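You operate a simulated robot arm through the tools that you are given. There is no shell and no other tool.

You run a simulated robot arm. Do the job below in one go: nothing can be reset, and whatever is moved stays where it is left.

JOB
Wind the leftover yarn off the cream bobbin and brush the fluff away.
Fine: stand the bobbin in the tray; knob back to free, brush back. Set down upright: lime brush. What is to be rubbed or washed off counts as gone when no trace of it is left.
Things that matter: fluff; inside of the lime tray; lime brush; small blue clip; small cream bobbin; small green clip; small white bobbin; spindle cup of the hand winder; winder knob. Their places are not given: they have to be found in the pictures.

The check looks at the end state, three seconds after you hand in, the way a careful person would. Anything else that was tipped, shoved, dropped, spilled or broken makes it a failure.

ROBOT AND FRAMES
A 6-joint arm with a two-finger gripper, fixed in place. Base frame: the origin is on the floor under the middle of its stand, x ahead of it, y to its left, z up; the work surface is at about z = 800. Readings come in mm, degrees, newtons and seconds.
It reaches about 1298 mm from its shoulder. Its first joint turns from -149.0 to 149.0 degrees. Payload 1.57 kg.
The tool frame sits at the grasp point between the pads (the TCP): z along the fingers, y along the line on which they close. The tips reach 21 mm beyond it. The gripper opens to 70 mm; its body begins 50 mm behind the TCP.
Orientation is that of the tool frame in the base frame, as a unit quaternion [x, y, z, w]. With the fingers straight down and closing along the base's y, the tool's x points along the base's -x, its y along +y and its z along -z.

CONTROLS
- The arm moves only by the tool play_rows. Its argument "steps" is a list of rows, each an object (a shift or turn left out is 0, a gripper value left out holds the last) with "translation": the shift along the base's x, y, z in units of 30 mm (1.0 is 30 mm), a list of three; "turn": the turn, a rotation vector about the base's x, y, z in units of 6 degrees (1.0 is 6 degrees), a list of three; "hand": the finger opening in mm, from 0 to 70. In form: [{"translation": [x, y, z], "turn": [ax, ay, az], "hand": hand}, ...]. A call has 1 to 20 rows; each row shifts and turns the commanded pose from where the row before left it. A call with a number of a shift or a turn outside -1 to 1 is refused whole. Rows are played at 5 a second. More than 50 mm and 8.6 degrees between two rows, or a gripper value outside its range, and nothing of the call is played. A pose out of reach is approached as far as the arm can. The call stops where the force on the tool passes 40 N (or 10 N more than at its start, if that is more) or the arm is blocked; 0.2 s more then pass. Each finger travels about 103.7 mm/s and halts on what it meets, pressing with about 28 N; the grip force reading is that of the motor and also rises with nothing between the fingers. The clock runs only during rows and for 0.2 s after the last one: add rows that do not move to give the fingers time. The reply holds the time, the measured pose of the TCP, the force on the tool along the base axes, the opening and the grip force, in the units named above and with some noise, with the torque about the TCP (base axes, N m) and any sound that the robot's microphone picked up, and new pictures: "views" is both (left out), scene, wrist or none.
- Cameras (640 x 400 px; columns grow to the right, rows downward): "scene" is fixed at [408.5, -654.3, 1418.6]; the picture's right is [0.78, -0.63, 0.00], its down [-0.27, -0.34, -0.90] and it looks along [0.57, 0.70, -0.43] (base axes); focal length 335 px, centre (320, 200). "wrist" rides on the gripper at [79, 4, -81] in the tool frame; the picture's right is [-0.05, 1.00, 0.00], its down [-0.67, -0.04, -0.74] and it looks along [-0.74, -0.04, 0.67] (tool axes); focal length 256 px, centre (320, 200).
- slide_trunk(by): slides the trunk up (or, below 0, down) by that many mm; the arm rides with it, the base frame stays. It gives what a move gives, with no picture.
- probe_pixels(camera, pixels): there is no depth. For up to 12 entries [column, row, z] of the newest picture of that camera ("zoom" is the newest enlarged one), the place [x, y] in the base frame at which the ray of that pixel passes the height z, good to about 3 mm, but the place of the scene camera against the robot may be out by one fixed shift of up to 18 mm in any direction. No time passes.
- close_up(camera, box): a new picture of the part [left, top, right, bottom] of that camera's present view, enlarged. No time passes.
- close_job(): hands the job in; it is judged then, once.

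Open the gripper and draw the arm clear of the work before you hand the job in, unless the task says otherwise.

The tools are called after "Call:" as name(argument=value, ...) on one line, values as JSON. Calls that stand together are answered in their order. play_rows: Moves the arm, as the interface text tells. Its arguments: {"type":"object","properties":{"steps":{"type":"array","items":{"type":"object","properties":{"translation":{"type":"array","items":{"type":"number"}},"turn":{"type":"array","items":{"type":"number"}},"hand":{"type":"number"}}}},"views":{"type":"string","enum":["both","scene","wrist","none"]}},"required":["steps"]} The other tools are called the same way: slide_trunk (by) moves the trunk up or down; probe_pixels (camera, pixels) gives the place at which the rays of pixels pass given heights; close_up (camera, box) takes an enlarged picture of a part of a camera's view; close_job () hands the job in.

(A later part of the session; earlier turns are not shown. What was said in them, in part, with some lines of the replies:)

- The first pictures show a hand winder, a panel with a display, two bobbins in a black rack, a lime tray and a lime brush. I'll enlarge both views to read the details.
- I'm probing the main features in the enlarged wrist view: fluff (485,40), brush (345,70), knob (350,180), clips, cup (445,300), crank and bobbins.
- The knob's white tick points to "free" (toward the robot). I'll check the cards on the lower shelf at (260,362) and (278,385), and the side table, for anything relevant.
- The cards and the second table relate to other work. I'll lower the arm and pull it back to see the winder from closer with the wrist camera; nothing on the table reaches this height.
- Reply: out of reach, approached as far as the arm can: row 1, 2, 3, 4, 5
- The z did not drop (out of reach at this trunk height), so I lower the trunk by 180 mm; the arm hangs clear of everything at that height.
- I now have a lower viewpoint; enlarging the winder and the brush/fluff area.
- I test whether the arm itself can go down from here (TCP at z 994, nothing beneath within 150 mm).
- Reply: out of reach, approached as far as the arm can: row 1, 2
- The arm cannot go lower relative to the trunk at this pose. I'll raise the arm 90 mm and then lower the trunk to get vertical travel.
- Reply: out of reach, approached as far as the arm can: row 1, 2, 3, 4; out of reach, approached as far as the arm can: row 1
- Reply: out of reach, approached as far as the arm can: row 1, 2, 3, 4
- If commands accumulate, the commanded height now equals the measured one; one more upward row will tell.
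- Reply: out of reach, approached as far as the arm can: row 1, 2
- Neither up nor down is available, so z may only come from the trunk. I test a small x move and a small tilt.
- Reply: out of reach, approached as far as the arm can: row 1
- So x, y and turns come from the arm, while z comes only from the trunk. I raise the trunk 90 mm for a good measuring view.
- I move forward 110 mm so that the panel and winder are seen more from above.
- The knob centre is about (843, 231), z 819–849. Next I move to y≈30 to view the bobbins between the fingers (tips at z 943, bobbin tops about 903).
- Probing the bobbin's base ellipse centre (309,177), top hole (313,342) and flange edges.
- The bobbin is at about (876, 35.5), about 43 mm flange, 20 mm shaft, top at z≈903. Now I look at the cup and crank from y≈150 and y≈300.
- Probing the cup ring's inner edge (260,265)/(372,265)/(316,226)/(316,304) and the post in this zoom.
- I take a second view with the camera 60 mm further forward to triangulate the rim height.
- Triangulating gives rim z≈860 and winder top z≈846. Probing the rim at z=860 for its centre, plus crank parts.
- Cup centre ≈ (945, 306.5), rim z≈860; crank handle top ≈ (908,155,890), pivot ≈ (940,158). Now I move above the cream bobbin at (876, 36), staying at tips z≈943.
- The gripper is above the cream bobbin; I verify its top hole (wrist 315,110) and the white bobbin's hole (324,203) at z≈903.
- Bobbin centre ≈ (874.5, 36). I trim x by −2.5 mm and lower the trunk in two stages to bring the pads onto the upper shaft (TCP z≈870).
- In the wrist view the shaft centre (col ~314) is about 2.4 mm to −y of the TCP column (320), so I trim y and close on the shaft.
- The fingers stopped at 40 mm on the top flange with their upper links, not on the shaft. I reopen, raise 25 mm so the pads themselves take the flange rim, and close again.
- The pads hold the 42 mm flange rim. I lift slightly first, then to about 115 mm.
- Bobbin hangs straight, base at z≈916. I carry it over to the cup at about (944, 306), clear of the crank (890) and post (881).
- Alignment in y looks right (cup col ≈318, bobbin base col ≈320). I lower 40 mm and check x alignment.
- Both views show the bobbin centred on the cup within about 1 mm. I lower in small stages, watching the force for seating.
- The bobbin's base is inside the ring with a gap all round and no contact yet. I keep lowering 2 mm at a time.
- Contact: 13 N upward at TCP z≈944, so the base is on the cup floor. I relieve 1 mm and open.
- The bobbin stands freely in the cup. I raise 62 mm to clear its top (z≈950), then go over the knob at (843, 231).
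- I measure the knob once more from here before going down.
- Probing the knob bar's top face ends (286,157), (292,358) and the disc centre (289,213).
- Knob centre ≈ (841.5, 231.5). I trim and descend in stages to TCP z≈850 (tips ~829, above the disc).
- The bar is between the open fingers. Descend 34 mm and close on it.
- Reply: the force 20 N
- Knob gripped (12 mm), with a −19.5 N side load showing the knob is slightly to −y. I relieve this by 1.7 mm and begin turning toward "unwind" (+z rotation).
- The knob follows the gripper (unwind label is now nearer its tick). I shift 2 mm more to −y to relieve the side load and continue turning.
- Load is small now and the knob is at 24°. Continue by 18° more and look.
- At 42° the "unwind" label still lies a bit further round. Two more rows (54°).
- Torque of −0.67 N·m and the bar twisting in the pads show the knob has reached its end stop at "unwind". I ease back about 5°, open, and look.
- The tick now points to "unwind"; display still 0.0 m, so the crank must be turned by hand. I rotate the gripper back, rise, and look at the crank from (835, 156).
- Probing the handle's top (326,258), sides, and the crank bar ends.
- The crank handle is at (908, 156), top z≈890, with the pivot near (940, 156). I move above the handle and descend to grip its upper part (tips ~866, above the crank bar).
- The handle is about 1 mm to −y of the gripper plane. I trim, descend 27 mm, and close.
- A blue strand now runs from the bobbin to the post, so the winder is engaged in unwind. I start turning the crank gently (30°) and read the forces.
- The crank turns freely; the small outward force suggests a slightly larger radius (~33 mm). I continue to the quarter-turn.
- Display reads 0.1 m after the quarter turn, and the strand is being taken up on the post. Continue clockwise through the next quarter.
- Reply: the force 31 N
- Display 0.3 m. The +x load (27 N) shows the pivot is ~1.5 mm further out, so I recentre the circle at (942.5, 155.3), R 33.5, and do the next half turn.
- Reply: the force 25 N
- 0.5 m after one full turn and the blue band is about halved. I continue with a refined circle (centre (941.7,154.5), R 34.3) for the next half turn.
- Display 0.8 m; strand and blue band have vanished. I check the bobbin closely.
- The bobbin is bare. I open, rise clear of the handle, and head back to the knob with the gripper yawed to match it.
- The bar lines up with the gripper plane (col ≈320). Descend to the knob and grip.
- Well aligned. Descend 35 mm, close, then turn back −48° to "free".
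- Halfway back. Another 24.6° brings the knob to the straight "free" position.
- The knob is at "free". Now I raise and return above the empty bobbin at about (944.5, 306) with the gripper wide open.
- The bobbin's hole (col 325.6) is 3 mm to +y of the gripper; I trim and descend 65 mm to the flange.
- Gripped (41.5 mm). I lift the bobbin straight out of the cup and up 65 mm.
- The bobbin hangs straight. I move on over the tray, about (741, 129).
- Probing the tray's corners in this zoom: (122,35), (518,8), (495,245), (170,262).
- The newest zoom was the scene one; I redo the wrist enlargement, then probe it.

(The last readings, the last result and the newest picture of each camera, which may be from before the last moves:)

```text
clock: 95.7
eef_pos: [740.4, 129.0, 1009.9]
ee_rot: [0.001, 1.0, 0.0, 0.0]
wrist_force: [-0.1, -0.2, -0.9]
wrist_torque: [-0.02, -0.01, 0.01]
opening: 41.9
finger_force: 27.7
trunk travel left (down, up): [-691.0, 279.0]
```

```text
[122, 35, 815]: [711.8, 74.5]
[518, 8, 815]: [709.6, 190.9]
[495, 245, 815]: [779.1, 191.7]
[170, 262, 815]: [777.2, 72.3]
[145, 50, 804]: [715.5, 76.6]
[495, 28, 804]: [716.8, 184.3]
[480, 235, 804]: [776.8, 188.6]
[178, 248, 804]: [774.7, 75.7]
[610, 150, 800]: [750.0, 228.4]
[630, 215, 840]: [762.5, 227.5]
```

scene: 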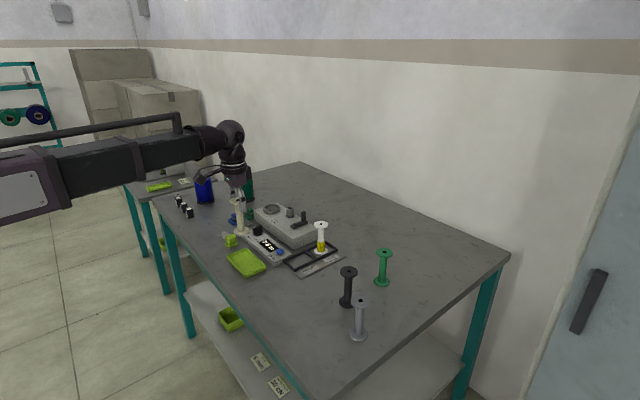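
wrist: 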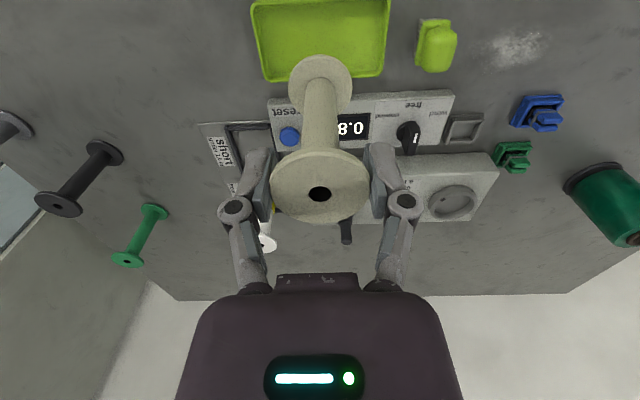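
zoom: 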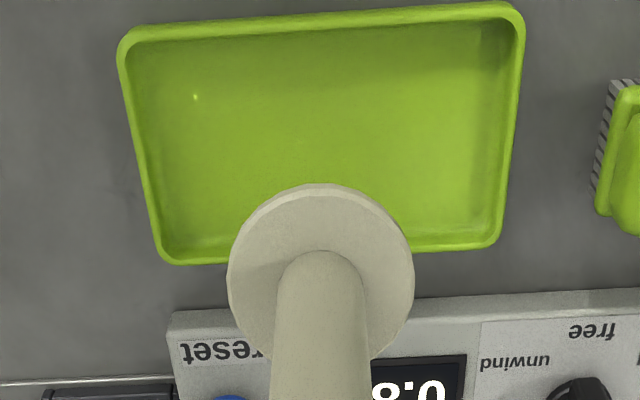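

Tray interior spans x 716–774, y 77–187. I aim at (745, 120), and lower the bobbin in stages.

Call:
play_rows(steps=[{"translation": [0.15, -0.3, 0]}, {}], views="none")

Call:
slide_trunk(by=-85)

Call:
play_rows(steps=[{}], views="both")

Call:
close_up(camera="wrist", box=[210, 0, 430, 200])

Call:
close_up(camera="scene", box=[200, 190, 310, 290])

```text
clock: 96.3
eef_pos: [745.7, 120.6, 1010.0]
ee_rot: [-0.001, 1.0, 0.0, 0.0]
wrist_force: [0.6, -1.3, -0.5]
wrist_torque: [0.01, 0.01, 0.0]
opening: 41.7
finger_force: 27.9
trunk travel left (down, up): [-691.0, 279.0]
```

```text
clock: 97.5
eef_pos: [746.4, 120.3, 925.0]
ee_rot: [0.001, 1.0, 0.0, 0.0]
wrist_force: [0.3, 0.1, 0.5]
wrist_torque: [-0.02, 0.02, -0.02]
opening: 42.0
finger_force: 28.1
trunk travel left (down, up): [-606.0, 364.0]
```

```text
clock: 97.9
eef_pos: [747.1, 120.6, 925.1]
ee_rot: [0.0, 1.0, 0.0, 0.0]
wrist_force: [0.1, 0.5, -0.2]
wrist_torque: [-0.02, 0.02, -0.01]
opening: 41.9
finger_force: 28.3
trunk travel left (down, up): [-606.0, 364.0]
```

scene: 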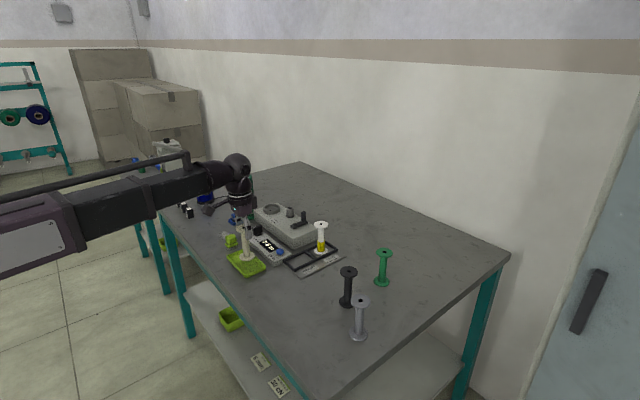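
wrist: 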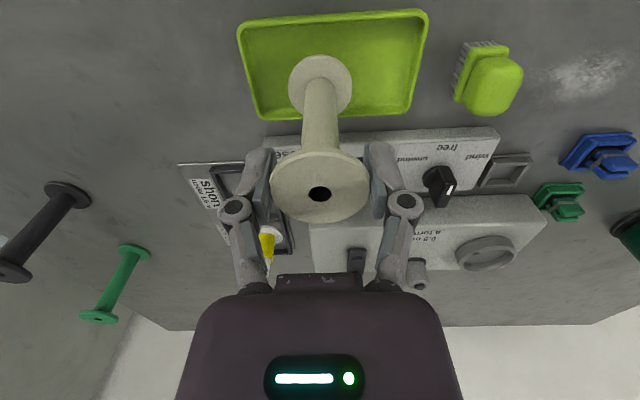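

```text
2.00 times, centred on (320, 100) of wrist
```

zoom: 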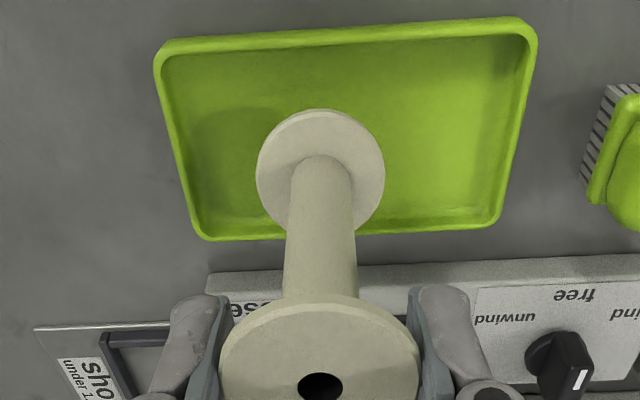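

```text
4.00 times, centred on (255, 240) of scene
```

zoom: 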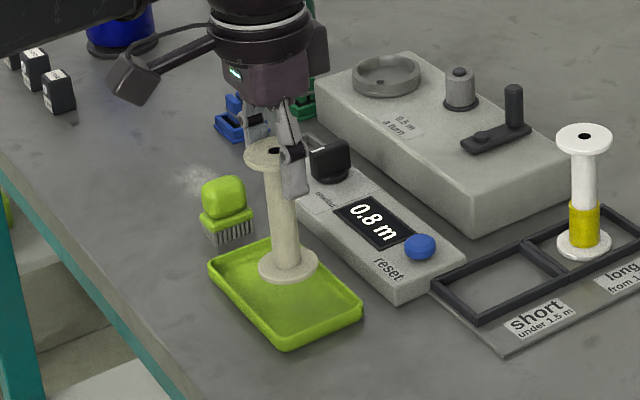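

I shift 3 mm to −x for more wall margin and continue lowering.

Call:
play_rows(steps=[{"translation": [-0.1, 0, 0]}, {}], views="none")

Call:
slide_trunk(by=-20)

Call:
slide_trunk(by=-4)

Call:
slide_trunk(by=-2)

Call:
slide_trunk(by=-2)

```text
clock: 98.5
eef_pos: [743.4, 120.4, 925.0]
ee_rot: [0.0, 1.0, 0.0, 0.0]
wrist_force: [0.1, -0.7, -0.7]
wrist_torque: [0.01, -0.02, -0.05]
opening: 41.7
finger_force: 27.9
trunk travel left (down, up): [-606.0, 364.0]
```

```text
clock: 99.1
eef_pos: [743.5, 121.8, 904.9]
ee_rot: [0.0, 1.0, 0.0, 0.0]
wrist_force: [0.5, 1.2, -0.9]
wrist_torque: [0.0, -0.03, 0.01]
opening: 41.9
finger_force: 27.4
trunk travel left (down, up): [-586.0, 384.0]
```

```text
clock: 99.7
eef_pos: [742.4, 120.0, 901.7]
ee_rot: [0.0, 1.0, -0.001, 0.0]
wrist_force: [0.3, -0.2, -0.6]
wrist_torque: [0.01, 0.0, 0.03]
opening: 41.9
finger_force: 28.0
trunk travel left (down, up): [-582.0, 388.0]
```

```text
clock: 100.2
eef_pos: [742.4, 121.0, 899.8]
ee_rot: [0.0, 1.0, 0.001, 0.0]
wrist_force: [0.5, -0.4, -0.4]
wrist_torque: [0.0, 0.0, -0.01]
opening: 41.5
finger_force: 28.4
trunk travel left (down, up): [-580.0, 390.0]
```

```text
clock: 100.7
eef_pos: [742.7, 121.4, 896.9]
ee_rot: [-0.001, 1.0, 0.0, 0.001]
wrist_force: [3.0, 0.3, 15.3]
wrist_torque: [0.05, -0.28, 0.03]
opening: 42.0
finger_force: 27.6
trunk travel left (down, up): [-578.0, 392.0]
```

Contact at 15 N: the bobbin stands on the tray floor. I relieve 1.5 mm, open, and check.

Call:
slide_trunk(by=1.5)

Call:
play_rows(steps=[{"hand": 46}, {"hand": 56}, {"hand": 70}, {}], views="none")

Call:
slide_trunk(by=85)

Call:
play_rows(steps=[{}], views="both")

Call:
close_up(camera="scene", box=[200, 190, 310, 290])

```text
clock: 101.2
eef_pos: [743.1, 121.5, 898.3]
ee_rot: [-0.001, 1.0, 0.0, 0.001]
wrist_force: [-0.1, -0.4, 0.3]
wrist_torque: [0.04, -0.03, -0.01]
opening: 41.8
finger_force: 28.1
trunk travel left (down, up): [-579.0, 391.0]
```

```text
clock: 102.2
eef_pos: [741.7, 122.1, 896.9]
ee_rot: [0.0, 1.0, 0.0, 0.0]
wrist_force: [0.4, 0.5, -0.1]
wrist_torque: [-0.03, 0.01, 0.02]
opening: 69.8
finger_force: 0.2
trunk travel left (down, up): [-579.0, 391.0]
```

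```text
clock: 103.4
eef_pos: [742.6, 121.1, 982.9]
ee_rot: [0.0, 1.0, 0.0, -0.001]
wrist_force: [-0.4, 0.4, 0.6]
wrist_torque: [0.0, 0.03, 0.02]
opening: 69.9
finger_force: 0.1
trunk travel left (down, up): [-664.0, 306.0]
```

```text
clock: 103.8
eef_pos: [742.9, 121.0, 983.3]
ee_rot: [0.001, 1.0, 0.0, 0.0]
wrist_force: [-0.4, -0.7, -0.1]
wrist_torque: [0.01, 0.03, -0.04]
opening: 69.9
finger_force: 0.1
trunk travel left (down, up): [-664.0, 306.0]
```

scene: 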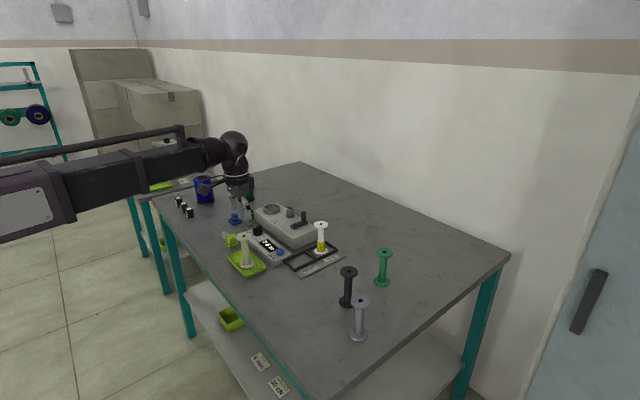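
wrist: 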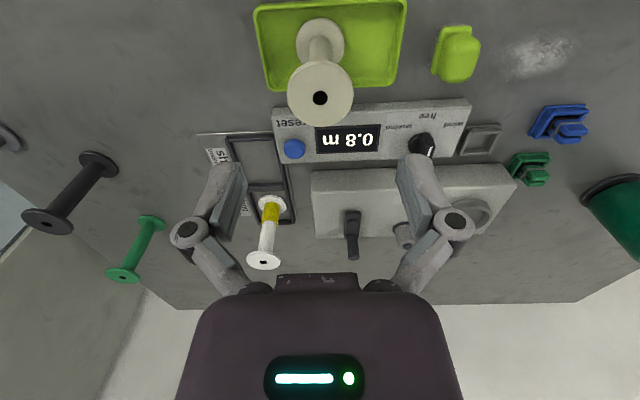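

```text
4.00 times, centred on (255, 240) of scene
```

zoom: 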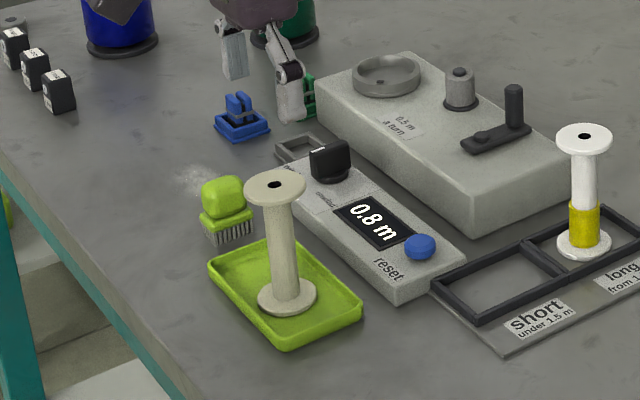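

The bobbin stands upright in the tray. Next I look at the brush from (715, 230).

Call:
play_rows(steps=[{"translation": [-0.3, 0.9, 0]}, {"translation": [-0.3, 0.9, 0]}, {"translation": [-0.3, 0.9, 0]}, {"translation": [0, 0.9, 0]}, {}], views="wrist")

Call:
close_up(camera="wrist", box=[270, 60, 400, 140])

Call:
close_up(camera="scene", box=[205, 215, 255, 255])

```text
clock: 105.0
eef_pos: [716.7, 230.1, 982.4]
ee_rot: [0.0, 1.0, 0.0, -0.001]
wrist_force: [0.2, -0.5, -0.1]
wrist_torque: [-0.01, 0.01, -0.02]
opening: 70.1
finger_force: 0.0
trunk travel left (down, up): [-664.0, 306.0]
```

wrist: 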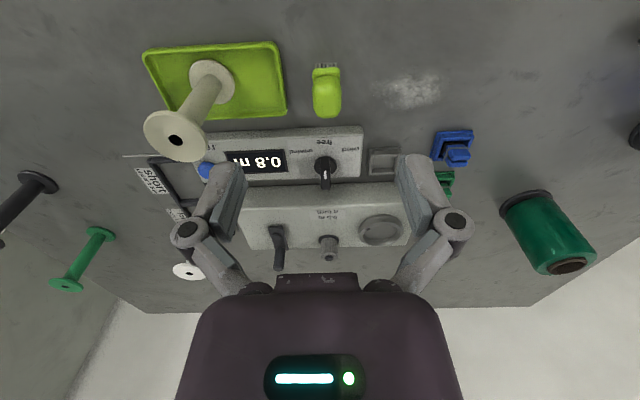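

```text
4.92 times, centred on (335, 100) of wrist
```

zoom: 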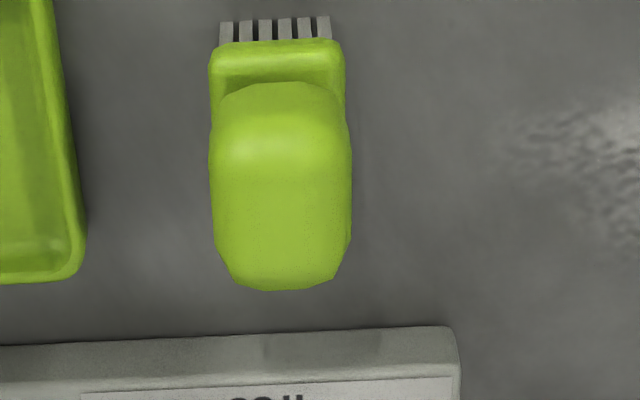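

```text
10.00 times, centred on (230, 235) of scene
```

zoom: 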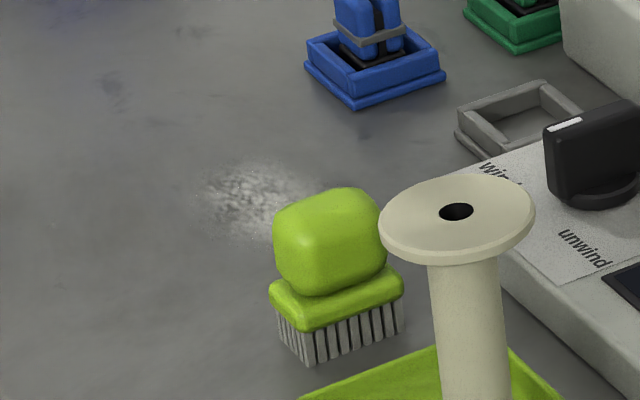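

The brush stands at about (745, 234), block ~27 mm wide, top z≈847. I now enlarge and measure the fluff patch.

Call:
close_up(camera="wrist", box=[350, 50, 478, 130])

Call:
probe_pixels(camera="wrist", pixels=[[373, 88, 800], [443, 88, 800], [408, 72, 800], [408, 110, 800], [408, 90, 800], [326, 64, 800], [327, 92, 845]])

```text
5.00 times, centred on (414, 90) of wrist
```

zoom: 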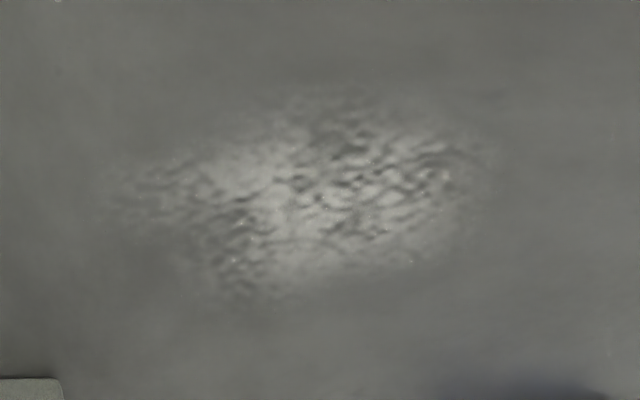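

```text
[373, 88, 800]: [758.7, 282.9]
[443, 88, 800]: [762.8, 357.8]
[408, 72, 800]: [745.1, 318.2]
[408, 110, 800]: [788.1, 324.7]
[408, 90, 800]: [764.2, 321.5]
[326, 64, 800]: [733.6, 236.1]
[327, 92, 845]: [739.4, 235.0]
```

Fluff covers about x 740–788, y 278–365. I position over the brush (746, 234) and descend part-way.

Call:
play_rows(steps=[{"translation": [0.5, 0.06, 0], "hand": 60}, {"translation": [0.49, 0.07, 0]}, {}], views="none")

Call:
slide_trunk(by=-100)

Call:
play_rows(steps=[{}], views="both")

Call:
close_up(camera="wrist", box=[220, 50, 420, 220])

Call:
close_up(camera="scene", box=[190, 180, 280, 260])

```text
clock: 105.8
eef_pos: [746.9, 234.7, 983.7]
ee_rot: [0.001, 1.0, 0.0, -0.001]
wrist_force: [-1.0, 0.7, 0.1]
wrist_torque: [-0.02, -0.02, -0.04]
opening: 59.9
finger_force: 0.1
trunk travel left (down, up): [-664.0, 306.0]
```

```text
clock: 107.2
eef_pos: [744.8, 234.0, 884.3]
ee_rot: [0.001, 1.0, 0.001, 0.0]
wrist_force: [0.2, 0.0, 0.2]
wrist_torque: [-0.02, 0.02, -0.01]
opening: 60.0
finger_force: 0.1
trunk travel left (down, up): [-564.0, 406.0]
```

```text
clock: 107.6
eef_pos: [746.5, 233.7, 884.0]
ee_rot: [-0.001, 1.0, -0.001, 0.001]
wrist_force: [0.0, -0.1, 0.3]
wrist_torque: [0.01, 0.01, -0.02]
opening: 60.0
finger_force: 0.1
trunk travel left (down, up): [-564.0, 406.0]
```

scene: 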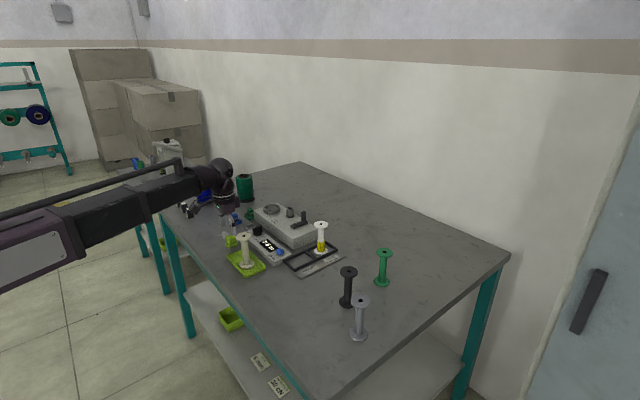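
wrist: 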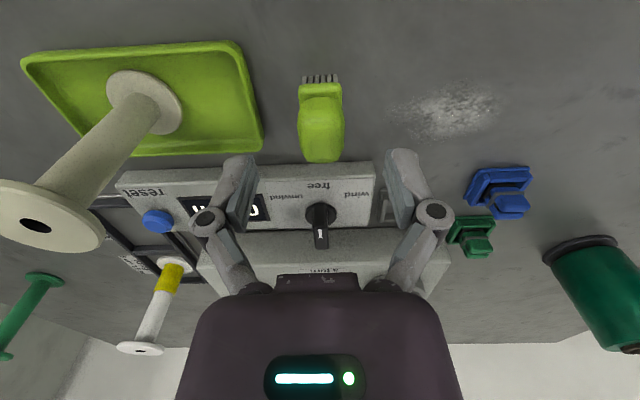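

```text
2.35 times, centred on (320, 135) of wrist
```

zoom: 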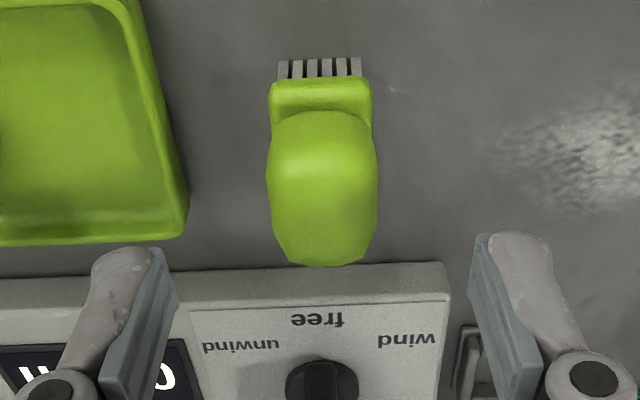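

```text
5.00 times, centred on (235, 220) of scene
```

zoom: 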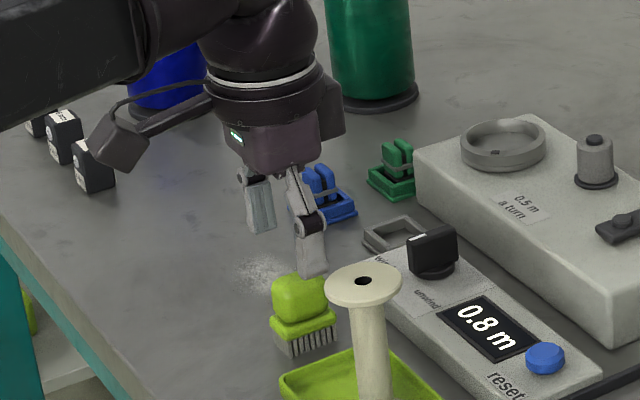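

The block is centred between the fingers. Descend 48 mm and close on it.

Call:
slide_trunk(by=-48)

Call:
play_rows(steps=[{"hand": 40}, {"hand": 32}, {"hand": 15}, {}], views="both")

Call:
close_up(camera="wrist", box=[220, 50, 420, 220])

Call:
close_up(camera="scene", box=[200, 190, 270, 260])

```text
clock: 108.5
eef_pos: [744.4, 233.9, 833.7]
ee_rot: [0.0, 1.0, 0.001, 0.0]
wrist_force: [0.4, 0.0, 0.8]
wrist_torque: [0.01, -0.03, -0.01]
opening: 59.7
finger_force: 0.1
trunk travel left (down, up): [-516.0, 454.0]
```

```text
clock: 109.5
eef_pos: [745.4, 233.7, 834.5]
ee_rot: [0.0, 1.0, 0.0, 0.0]
wrist_force: [-0.7, 0.0, 1.7]
wrist_torque: [0.01, 0.0, 0.0]
opening: 24.9
finger_force: 27.8
trunk travel left (down, up): [-516.0, 454.0]
```

scene: 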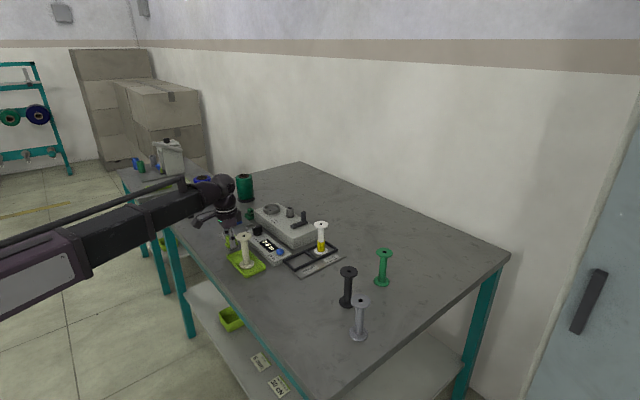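
wrist: 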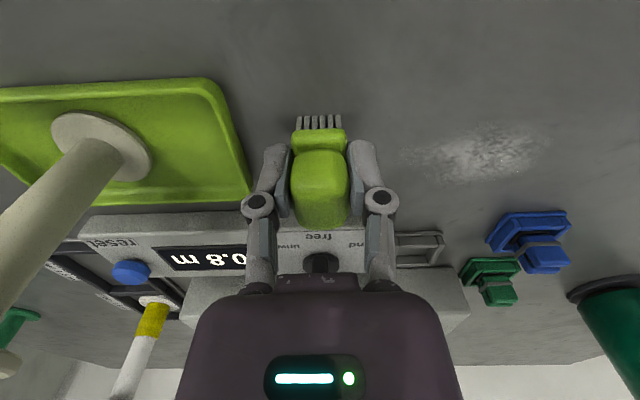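

```text
2.35 times, centred on (320, 135) of wrist
```

zoom: 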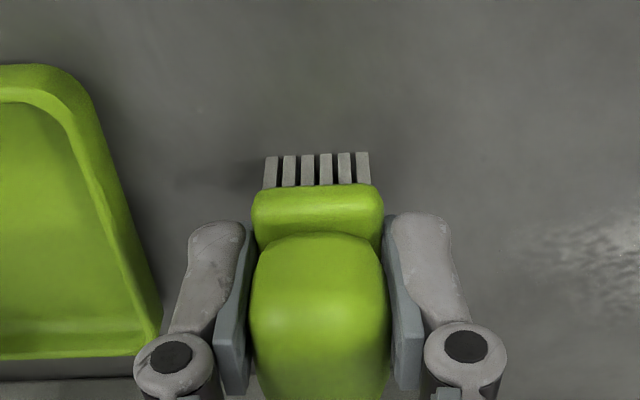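

```text
5.71 times, centred on (235, 225) of scene
```

zoom: 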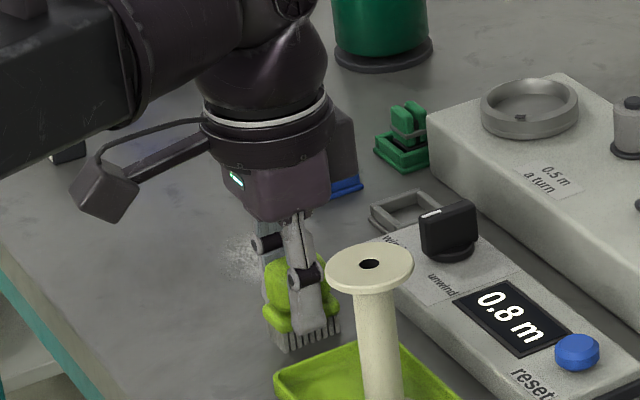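

Brush gripped (24.9 mm) at home pose (745.5, 233.8, 834.5), trunk reading −516. I lift it 12 mm and look.

Call:
slide_trunk(by=12)

Call:
play_rows(steps=[{"translation": [0.05, 0.6, 0]}, {"translation": [0, 0.6, 0]}, {}], views="both")

Call:
close_up(camera="wrist", box=[220, 80, 480, 240])

```text
clock: 110.1
eef_pos: [745.8, 233.3, 846.9]
ee_rot: [0.001, 1.0, 0.001, 0.0]
wrist_force: [-0.3, 0.5, -0.2]
wrist_torque: [0.03, 0.03, 0.0]
opening: 25.1
finger_force: 27.6
trunk travel left (down, up): [-528.0, 442.0]
```

```text
clock: 110.9
eef_pos: [748.3, 269.8, 847.5]
ee_rot: [0.001, 1.0, 0.0, 0.0]
wrist_force: [0.2, 0.5, 0.7]
wrist_torque: [0.0, 0.01, 0.0]
opening: 24.7
finger_force: 28.1
trunk travel left (down, up): [-528.0, 442.0]
```

scene: 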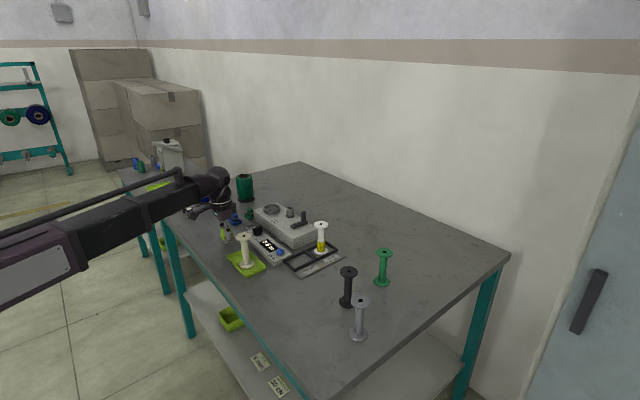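
wrist: 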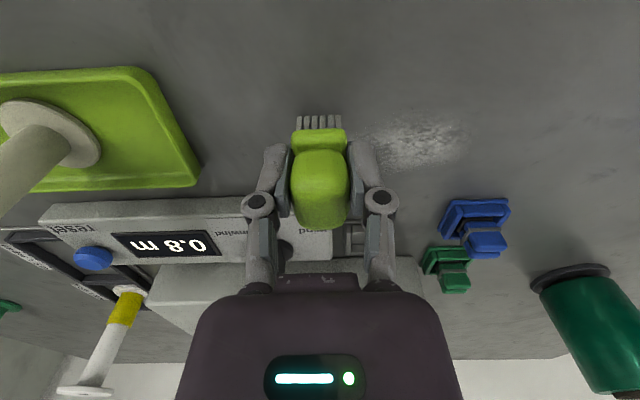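

```text
2.46 times, centred on (350, 160) of wrist
```

zoom: 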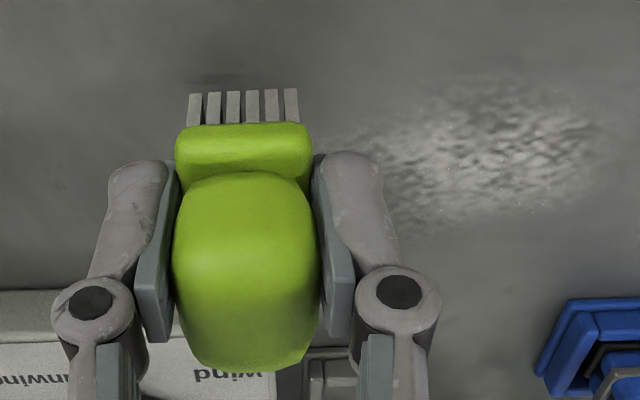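

The brush is held upright. I probe the fluff's outline from this closer view.

Call:
probe_pixels(camera="zoom", pixels=[[335, 165, 800], [620, 130, 800], [520, 70, 800], [430, 235, 800], [480, 155, 800], [560, 200, 800], [400, 110, 800], [190, 92, 812], [298, 88, 812]])

```text
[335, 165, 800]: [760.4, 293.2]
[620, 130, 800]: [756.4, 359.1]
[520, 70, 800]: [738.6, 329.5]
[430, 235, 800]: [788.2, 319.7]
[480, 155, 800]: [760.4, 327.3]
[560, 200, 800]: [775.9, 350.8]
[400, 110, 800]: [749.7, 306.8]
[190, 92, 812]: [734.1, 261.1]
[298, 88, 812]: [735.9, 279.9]
```

Fluff spans x≈738–788, y≈285–362. I lower the brush to table contact at (748, 270).

Call:
slide_trunk(by=-11)

Call:
slide_trunk(by=-1.5)

```text
clock: 111.5
eef_pos: [747.4, 268.6, 836.8]
ee_rot: [0.0, 1.0, 0.0, -0.001]
wrist_force: [1.0, -0.4, -0.4]
wrist_torque: [-0.01, 0.0, -0.05]
opening: 24.9
finger_force: 28.7
trunk travel left (down, up): [-517.0, 453.0]
```

```text
clock: 112.0
eef_pos: [748.1, 269.5, 834.7]
ee_rot: [0.0, 1.0, 0.0, 0.001]
wrist_force: [2.7, 0.2, 7.3]
wrist_torque: [0.02, -0.03, 0.02]
opening: 24.8
finger_force: 27.6
trunk travel left (down, up): [-516.0, 454.0]
```

Light contact (7 N). First stroke along +y through the patch and back.

Call:
play_rows(steps=[{"translation": [0, 0.3, 0]}, {"translation": [0, 0.3, 0]}, {"translation": [0, 0.3, 0]}, {"translation": [0, 0.3, 0]}, {"translation": [0, 0.3, 0]}, {"translation": [0, 0.3, 0]}, {"translation": [0, 0.3, 0]}, {"translation": [0, 0.3, 0]}, {"translation": [0, 0.3, 0]}, {"translation": [0, 0.3, 0]}, {"translation": [0, 0.3, 0]}, {"translation": [0, 0.3, 0]}, {}], views="both")

Call:
close_up(camera="wrist", box=[120, 60, 400, 230])

Call:
close_up(camera="scene", box=[190, 190, 280, 260])

```text
clock: 114.8
eef_pos: [747.9, 377.7, 834.7]
ee_rot: [0.0, 1.0, 0.0, 0.0]
wrist_force: [0.1, -2.2, 6.2]
wrist_torque: [-0.06, -0.01, 0.04]
opening: 24.8
finger_force: 28.2
trunk travel left (down, up): [-516.0, 454.0]
```

scene: 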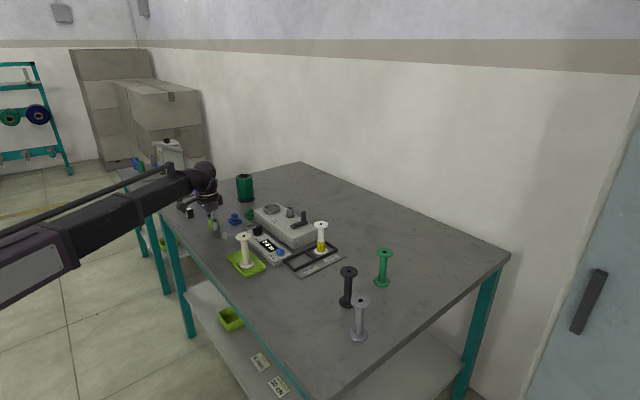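
wrist: 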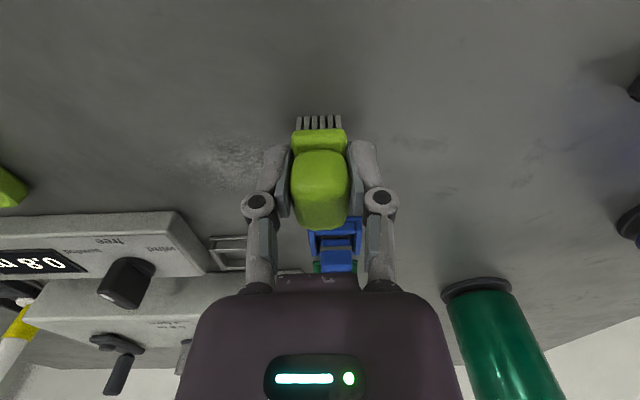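

```text
2.29 times, centred on (260, 145) of wrist
```

zoom: 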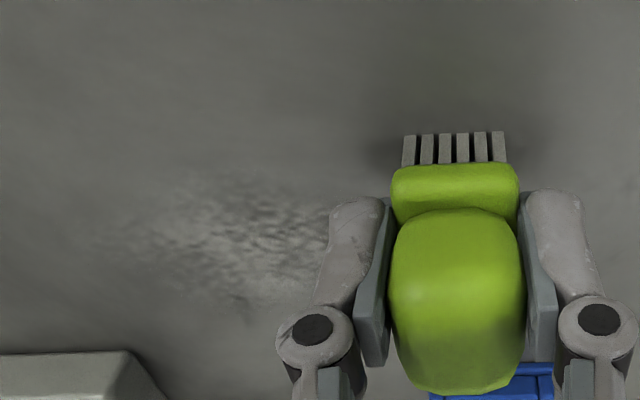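

```text
5.71 times, centred on (235, 225) of scene
```

zoom: 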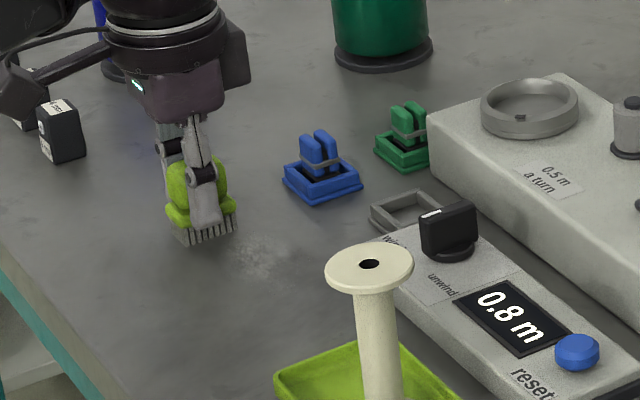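

The first lane cleared; fluff remains at larger x. Next lane: shift +14 mm in x and stroke back along −y.

Call:
play_rows(steps=[{"translation": [0.23, 0, 0]}, {"translation": [0.24, 0, 0]}, {"translation": [0, -0.3, 0]}, {"translation": [0, -0.3, 0]}, {"translation": [0, -0.3, 0]}, {"translation": [0, -0.3, 0]}, {"translation": [0, -0.3, 0]}, {"translation": [0, -0.3, 0]}, {"translation": [0, -0.3, 0]}, {"translation": [0, -0.3, 0]}, {"translation": [0, -0.3, 0]}, {"translation": [0, -0.3, 0]}, {"translation": [0, -0.3, 0]}, {"translation": [0, -0.3, 0]}, {}], views="wrist")

Call:
close_up(camera="wrist", box=[220, 60, 500, 230])

```text
clock: 118.0
eef_pos: [762.2, 270.7, 834.7]
ee_rot: [-0.001, 1.0, 0.0, -0.001]
wrist_force: [0.0, 1.6, 5.2]
wrist_torque: [0.06, 0.02, -0.02]
opening: 25.1
finger_force: 28.5
trunk travel left (down, up): [-516.0, 454.0]
```

wrist: 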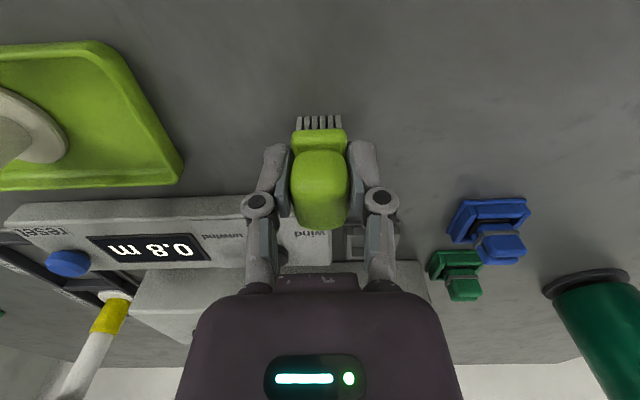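

```text
2.29 times, centred on (360, 145) of wrist
```

zoom: 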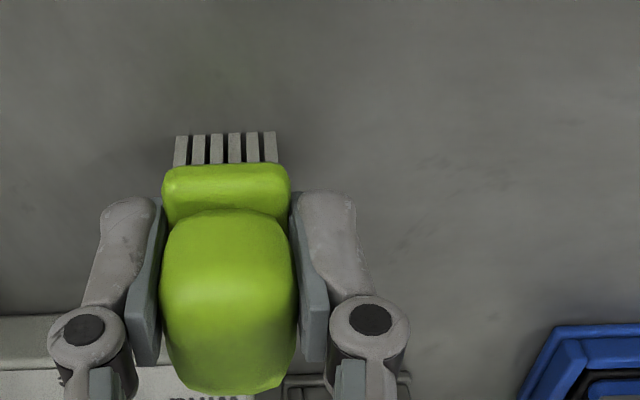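

No fluff is visible now, but I make two more passes (x=774 and x=755) to leave no trace.

Call:
play_rows(steps=[{"translation": [0, 0.3, 0]}, {"translation": [0.2, 0.2, 0]}, {"translation": [0.2, 0.2, 0]}, {"translation": [0, 0.3, 0]}, {"translation": [0, 0.3, 0]}, {"translation": [0, 0.3, 0]}, {"translation": [0, 0.3, 0]}, {"translation": [0, 0.3, 0]}, {"translation": [0, 0.3, 0]}, {"translation": [0, 0.3, 0]}, {"translation": [0, 0.3, 0]}, {"translation": [-0.3, 0, 0]}, {"translation": [-0.33, 0, 0]}, {}], views="wrist")

Call:
play_rows(steps=[{"translation": [0, -0.3, 0]}, {"translation": [0, -0.3, 0]}, {"translation": [0, -0.3, 0]}, {"translation": [0, -0.3, 0]}, {"translation": [0, -0.3, 0]}, {"translation": [0, -0.3, 0]}, {"translation": [0, -0.3, 0]}, {"translation": [0, -0.3, 0]}, {"translation": [0, -0.3, 0]}, {"translation": [0, -0.3, 0]}, {"translation": [0, -0.3, 0]}, {}], views="both")

Call:
close_up(camera="wrist", box=[320, 60, 540, 200])

Call:
close_up(camera="scene", box=[190, 190, 280, 260])

```text
clock: 121.0
eef_pos: [754.5, 361.2, 833.9]
ee_rot: [0.001, 1.0, 0.0, 0.0]
wrist_force: [0.3, 1.3, 4.9]
wrist_torque: [0.02, 0.0, -0.02]
opening: 25.0
finger_force: 27.8
trunk travel left (down, up): [-516.0, 454.0]
```

wrist: 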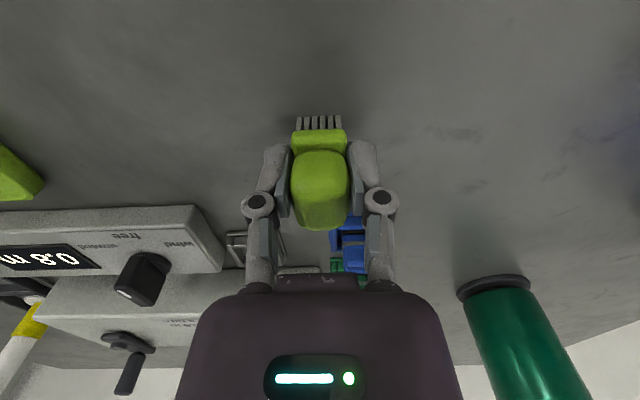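

```text
clock: 123.6
eef_pos: [754.5, 263.6, 834.0]
ee_rot: [0.001, 1.0, 0.001, 0.0]
wrist_force: [-0.7, 0.4, 3.1]
wrist_torque: [0.02, -0.02, 0.0]
opening: 24.8
finger_force: 28.1
trunk travel left (down, up): [-516.0, 454.0]
```

scene: 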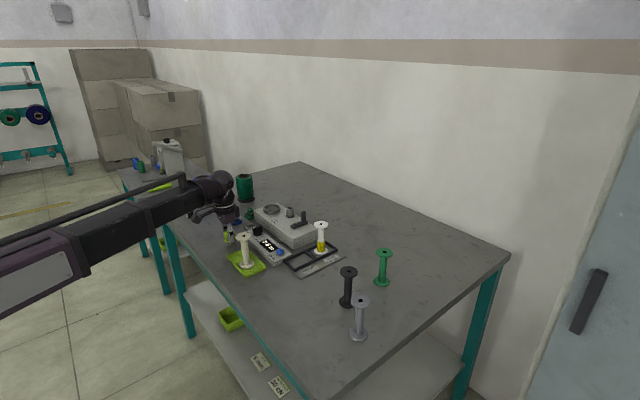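
wrist: 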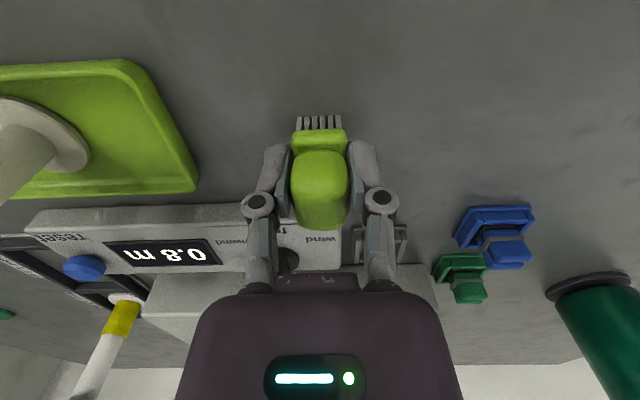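

```text
2.86 times, centred on (430, 130) of wrist
```

zoom: 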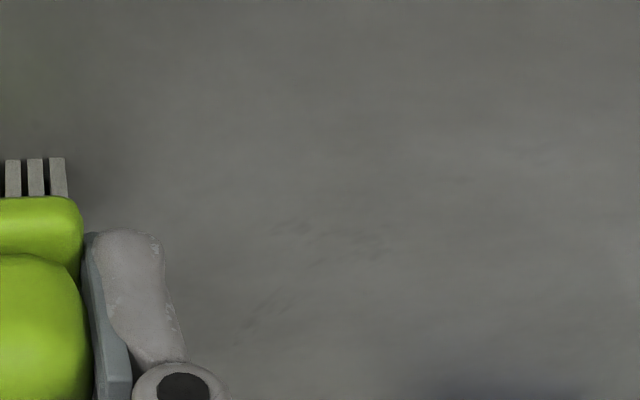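

```text
5.71 times, centred on (235, 225) of scene
```

zoom: 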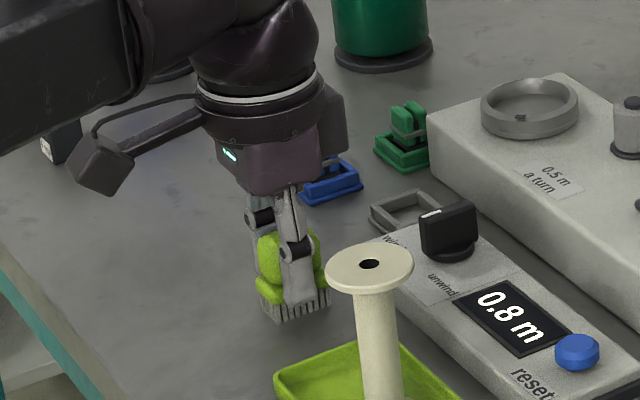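

The table is clean in both views. I lift the brush 8 mm and take it back to its home spot (745.5, 233.8).

Call:
slide_trunk(by=8)

Call:
play_rows(steps=[{"translation": [-0.15, -0.5, 0]}, {"translation": [-0.15, -0.49, 0]}, {}, {}], views="wrist")

Call:
slide_trunk(by=-7)

Call:
slide_trunk(by=-1)

```text
clock: 124.1
eef_pos: [754.5, 264.1, 842.7]
ee_rot: [0.001, 1.0, 0.0, 0.0]
wrist_force: [0.5, -0.4, -0.2]
wrist_torque: [-0.03, -0.01, -0.01]
opening: 24.8
finger_force: 28.3
trunk travel left (down, up): [-524.0, 446.0]
```

```text
clock: 125.1
eef_pos: [747.1, 234.1, 843.4]
ee_rot: [0.0, 1.0, 0.0, 0.0]
wrist_force: [-0.1, 0.7, -0.2]
wrist_torque: [0.03, 0.02, 0.01]
opening: 25.0
finger_force: 27.5
trunk travel left (down, up): [-524.0, 446.0]
```

wrist: 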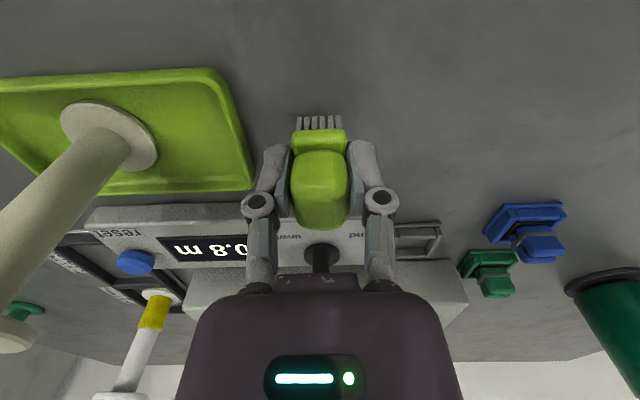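

```text
clock: 125.7
eef_pos: [746.8, 233.9, 835.9]
ee_rot: [0.0, 1.0, 0.0, 0.0]
wrist_force: [0.5, 0.0, 0.4]
wrist_torque: [0.0, -0.01, 0.0]
opening: 25.0
finger_force: 28.0
trunk travel left (down, up): [-517.0, 453.0]
```

```text
clock: 126.2
eef_pos: [746.5, 233.6, 834.0]
ee_rot: [0.0, 1.0, 0.0, 0.0]
wrist_force: [1.4, -0.1, 3.0]
wrist_torque: [0.03, -0.01, -0.02]
opening: 24.8
finger_force: 27.5
trunk travel left (down, up): [-516.0, 454.0]
```

The brush touches the table (3 N) at its old spot. I open gently to 55 mm and rise straight up.

Call:
play_rows(steps=[{"hand": 30}, {"hand": 42}, {"hand": 55}, {}], views="wrist")

Call:
slide_trunk(by=60)

Call:
slide_trunk(by=90)

Call:
play_rows(steps=[{"translation": [-0.9, 0, 0], "hand": 70}, {"translation": [-0.9, 0, 0]}, {}], views="both")

Call:
close_up(camera="wrist", box=[150, 30, 470, 230])

Call:
close_up(camera="scene", box=[190, 180, 310, 280])

```text
clock: 127.2
eef_pos: [747.3, 233.3, 834.0]
ee_rot: [0.0, 1.0, -0.001, 0.0]
wrist_force: [-0.8, 0.5, 0.2]
wrist_torque: [-0.02, 0.02, -0.01]
opening: 55.1
finger_force: 0.1
trunk travel left (down, up): [-516.0, 454.0]
```

wrist: 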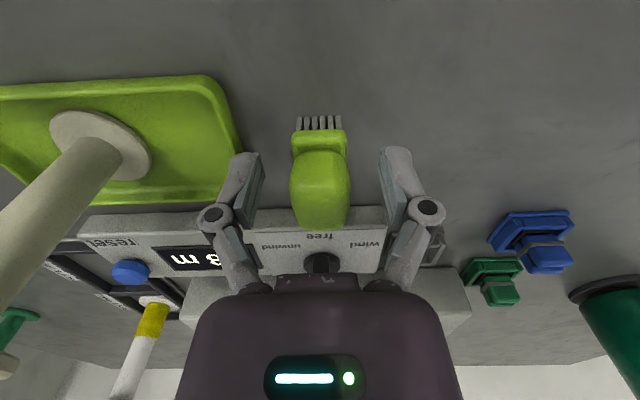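

```text
clock: 128.2
eef_pos: [746.5, 233.5, 894.6]
ee_rot: [0.001, 1.0, 0.0, 0.0]
wrist_force: [0.5, 0.4, 0.2]
wrist_torque: [-0.04, -0.03, 0.03]
opening: 54.8
finger_force: 0.1
trunk travel left (down, up): [-576.0, 394.0]
```

```text
clock: 129.4
eef_pos: [747.0, 233.0, 984.2]
ee_rot: [-0.001, 1.0, 0.0, 0.0]
wrist_force: [0.6, -0.6, 0.0]
wrist_torque: [0.0, -0.04, -0.05]
opening: 54.9
finger_force: 0.0
trunk travel left (down, up): [-666.0, 304.0]
```

```text
clock: 130.2
eef_pos: [693.5, 233.1, 984.0]
ee_rot: [0.001, 1.0, 0.0, 0.001]
wrist_force: [-0.1, -0.7, 0.5]
wrist_torque: [0.0, -0.01, -0.02]
opening: 69.8
finger_force: 0.0
trunk travel left (down, up): [-666.0, 304.0]
```

scene: 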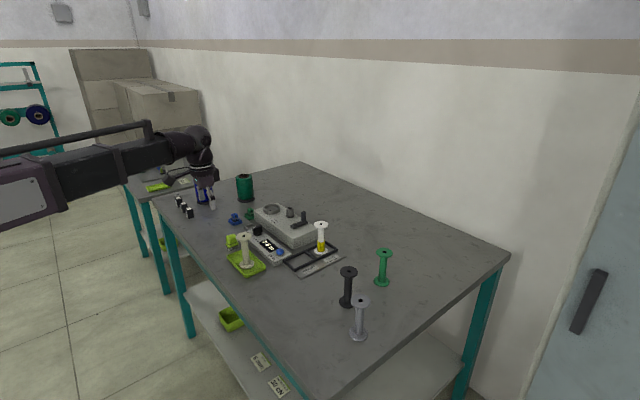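
wrist: 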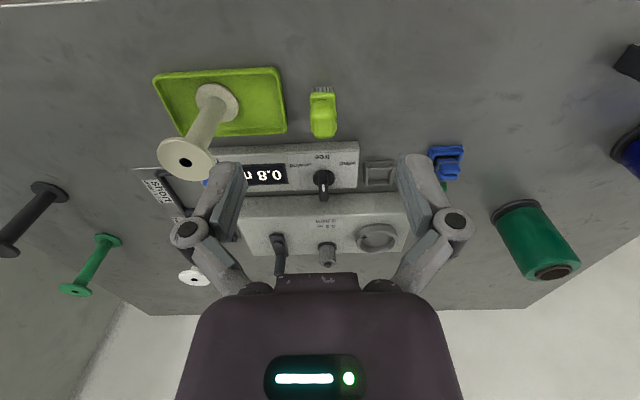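

```text
2.00 times, centred on (310, 130) of wrist
```

zoom: 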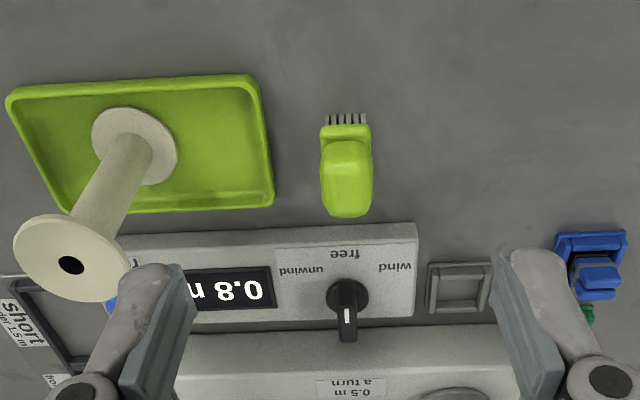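

```text
4.00 times, centred on (250, 230) of scene
```

zoom: 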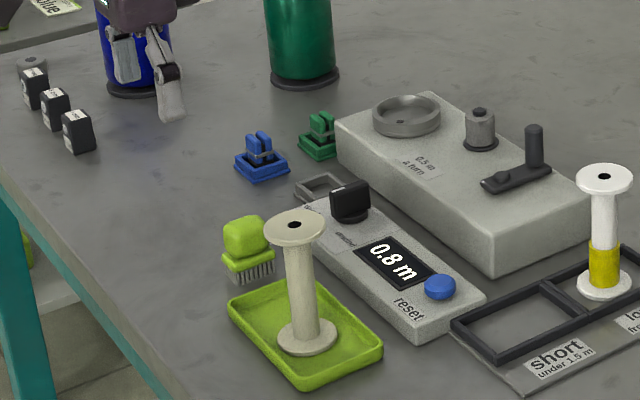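

Everything is in place; a last close check of the bobbin, knob, brush and fluff spot, then I'll raise the arm further away.

Call:
close_up(camera="wrist", box=[340, 60, 480, 150])

Call:
close_up(camera="scene", box=[215, 205, 275, 280])

Call:
slide_trunk(by=150)

Call:
play_rows(steps=[{}, {}], views="both")

Call:
close_up(camera="scene", box=[190, 180, 280, 250])

Call:
close_up(camera="wrist", box=[180, 40, 440, 210])

```text
4.44 times, centred on (410, 105) of wrist
```

zoom: 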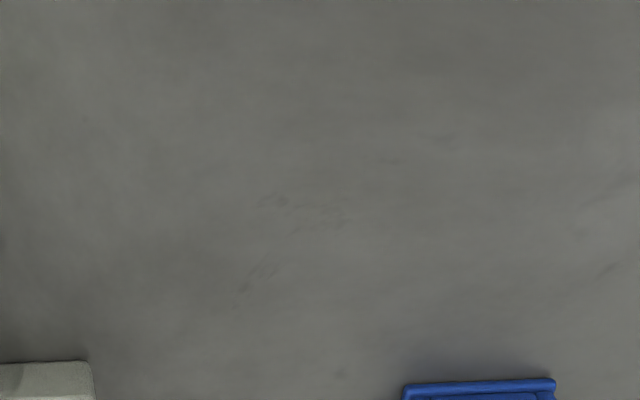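

```text
5.33 times, centred on (245, 242) of scene
```

zoom: 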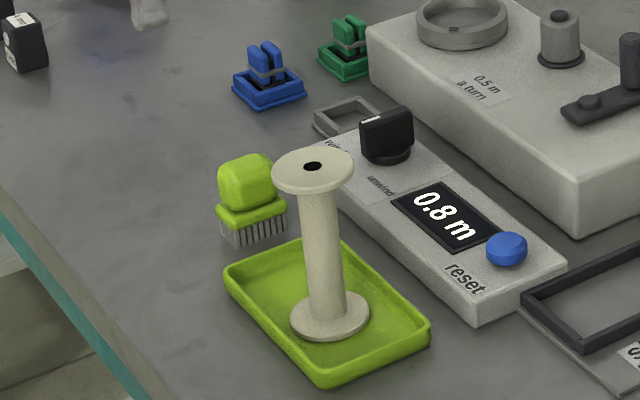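

```text
clock: 132.0
eef_pos: [694.1, 233.6, 1134.4]
ee_rot: [0.0, 1.0, 0.0, 0.0]
wrist_force: [0.3, 0.6, 0.0]
wrist_torque: [-0.01, 0.03, 0.0]
opening: 70.1
finger_force: 0.1
trunk travel left (down, up): [-816.0, 154.0]
```

```text
clock: 132.6
eef_pos: [692.4, 233.5, 1135.5]
ee_rot: [0.0, 1.0, 0.0, 0.0]
wrist_force: [-1.1, 0.7, 0.0]
wrist_torque: [-0.05, -0.02, -0.02]
opening: 70.0
finger_force: 0.1
trunk travel left (down, up): [-816.0, 154.0]
```

scene: 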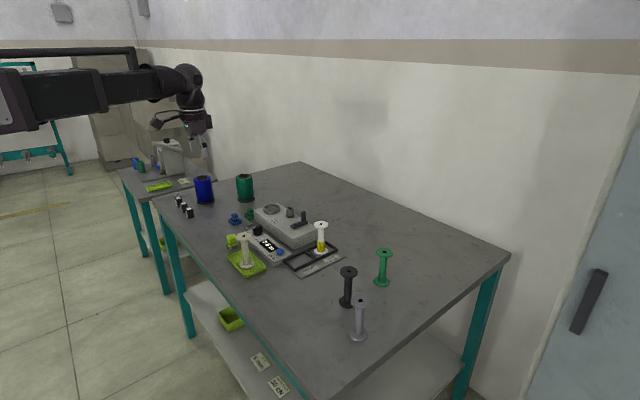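
wrist: 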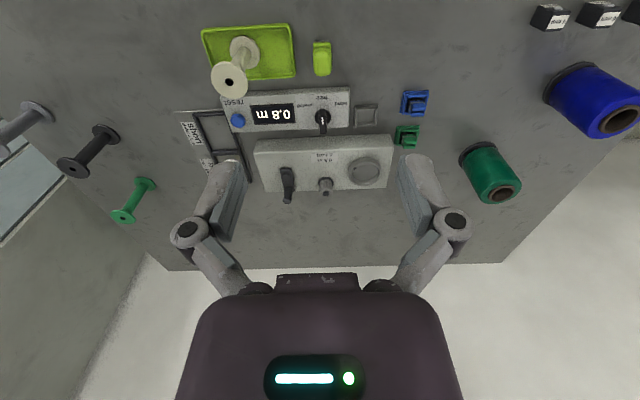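

```text
5.71 times, centred on (235, 215) of scene
```

zoom: 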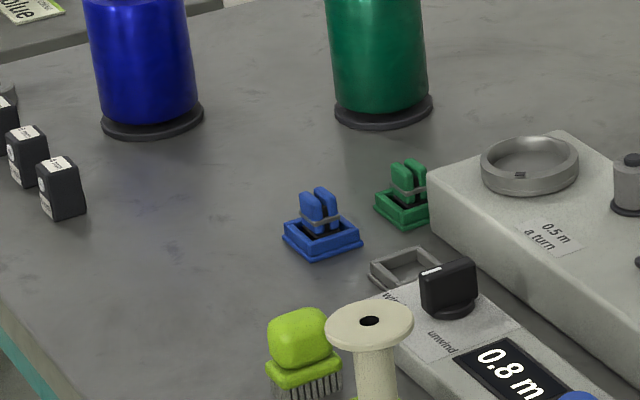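

```text
2.35 times, centred on (310, 125) of wrist
```

zoom: 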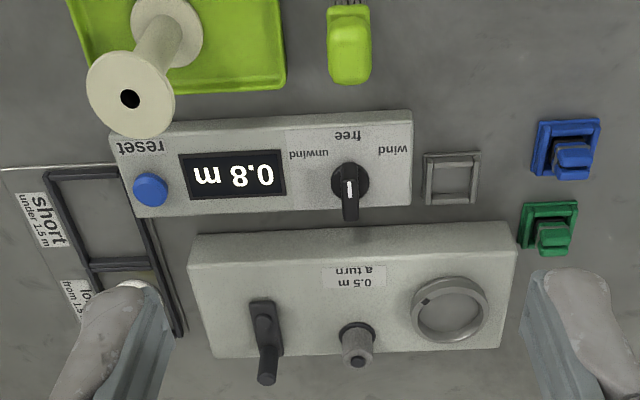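

The bare cream bobbin stands in the tray and the knob points to free. The brush is upright in its old spot, no fluff is left on the table, and the gripper is open and well clear. I'm handing the job in.

Call:
close_job()

```text
The job is handed in.
```

I finished the job and handed it in. I don't have the check's verdict, only what the last pictures showed.

- **Bobbin:** The yarn is wound off the cream bobbin, which now stands upright in the lime tray. It took about one and a half crank turns, and the winder's display reads 0.8 m.
- **Knob:** It is back at "free", pointing as it did at the start.
- **Fluff:** I brushed the patch in four passes, and no trace showed in either camera afterwards.
- **Brush:** It stands upright within about 1–2 mm of where I picked it up.
- **Arm:** The gripper is open and raised well clear of the table.

I left the crank where it stopped, half a turn from its starting position, and did not press reset, since the job asked for neither. The clips, the white bobbin and the other things on the table looked undisturbed in the last pictures.
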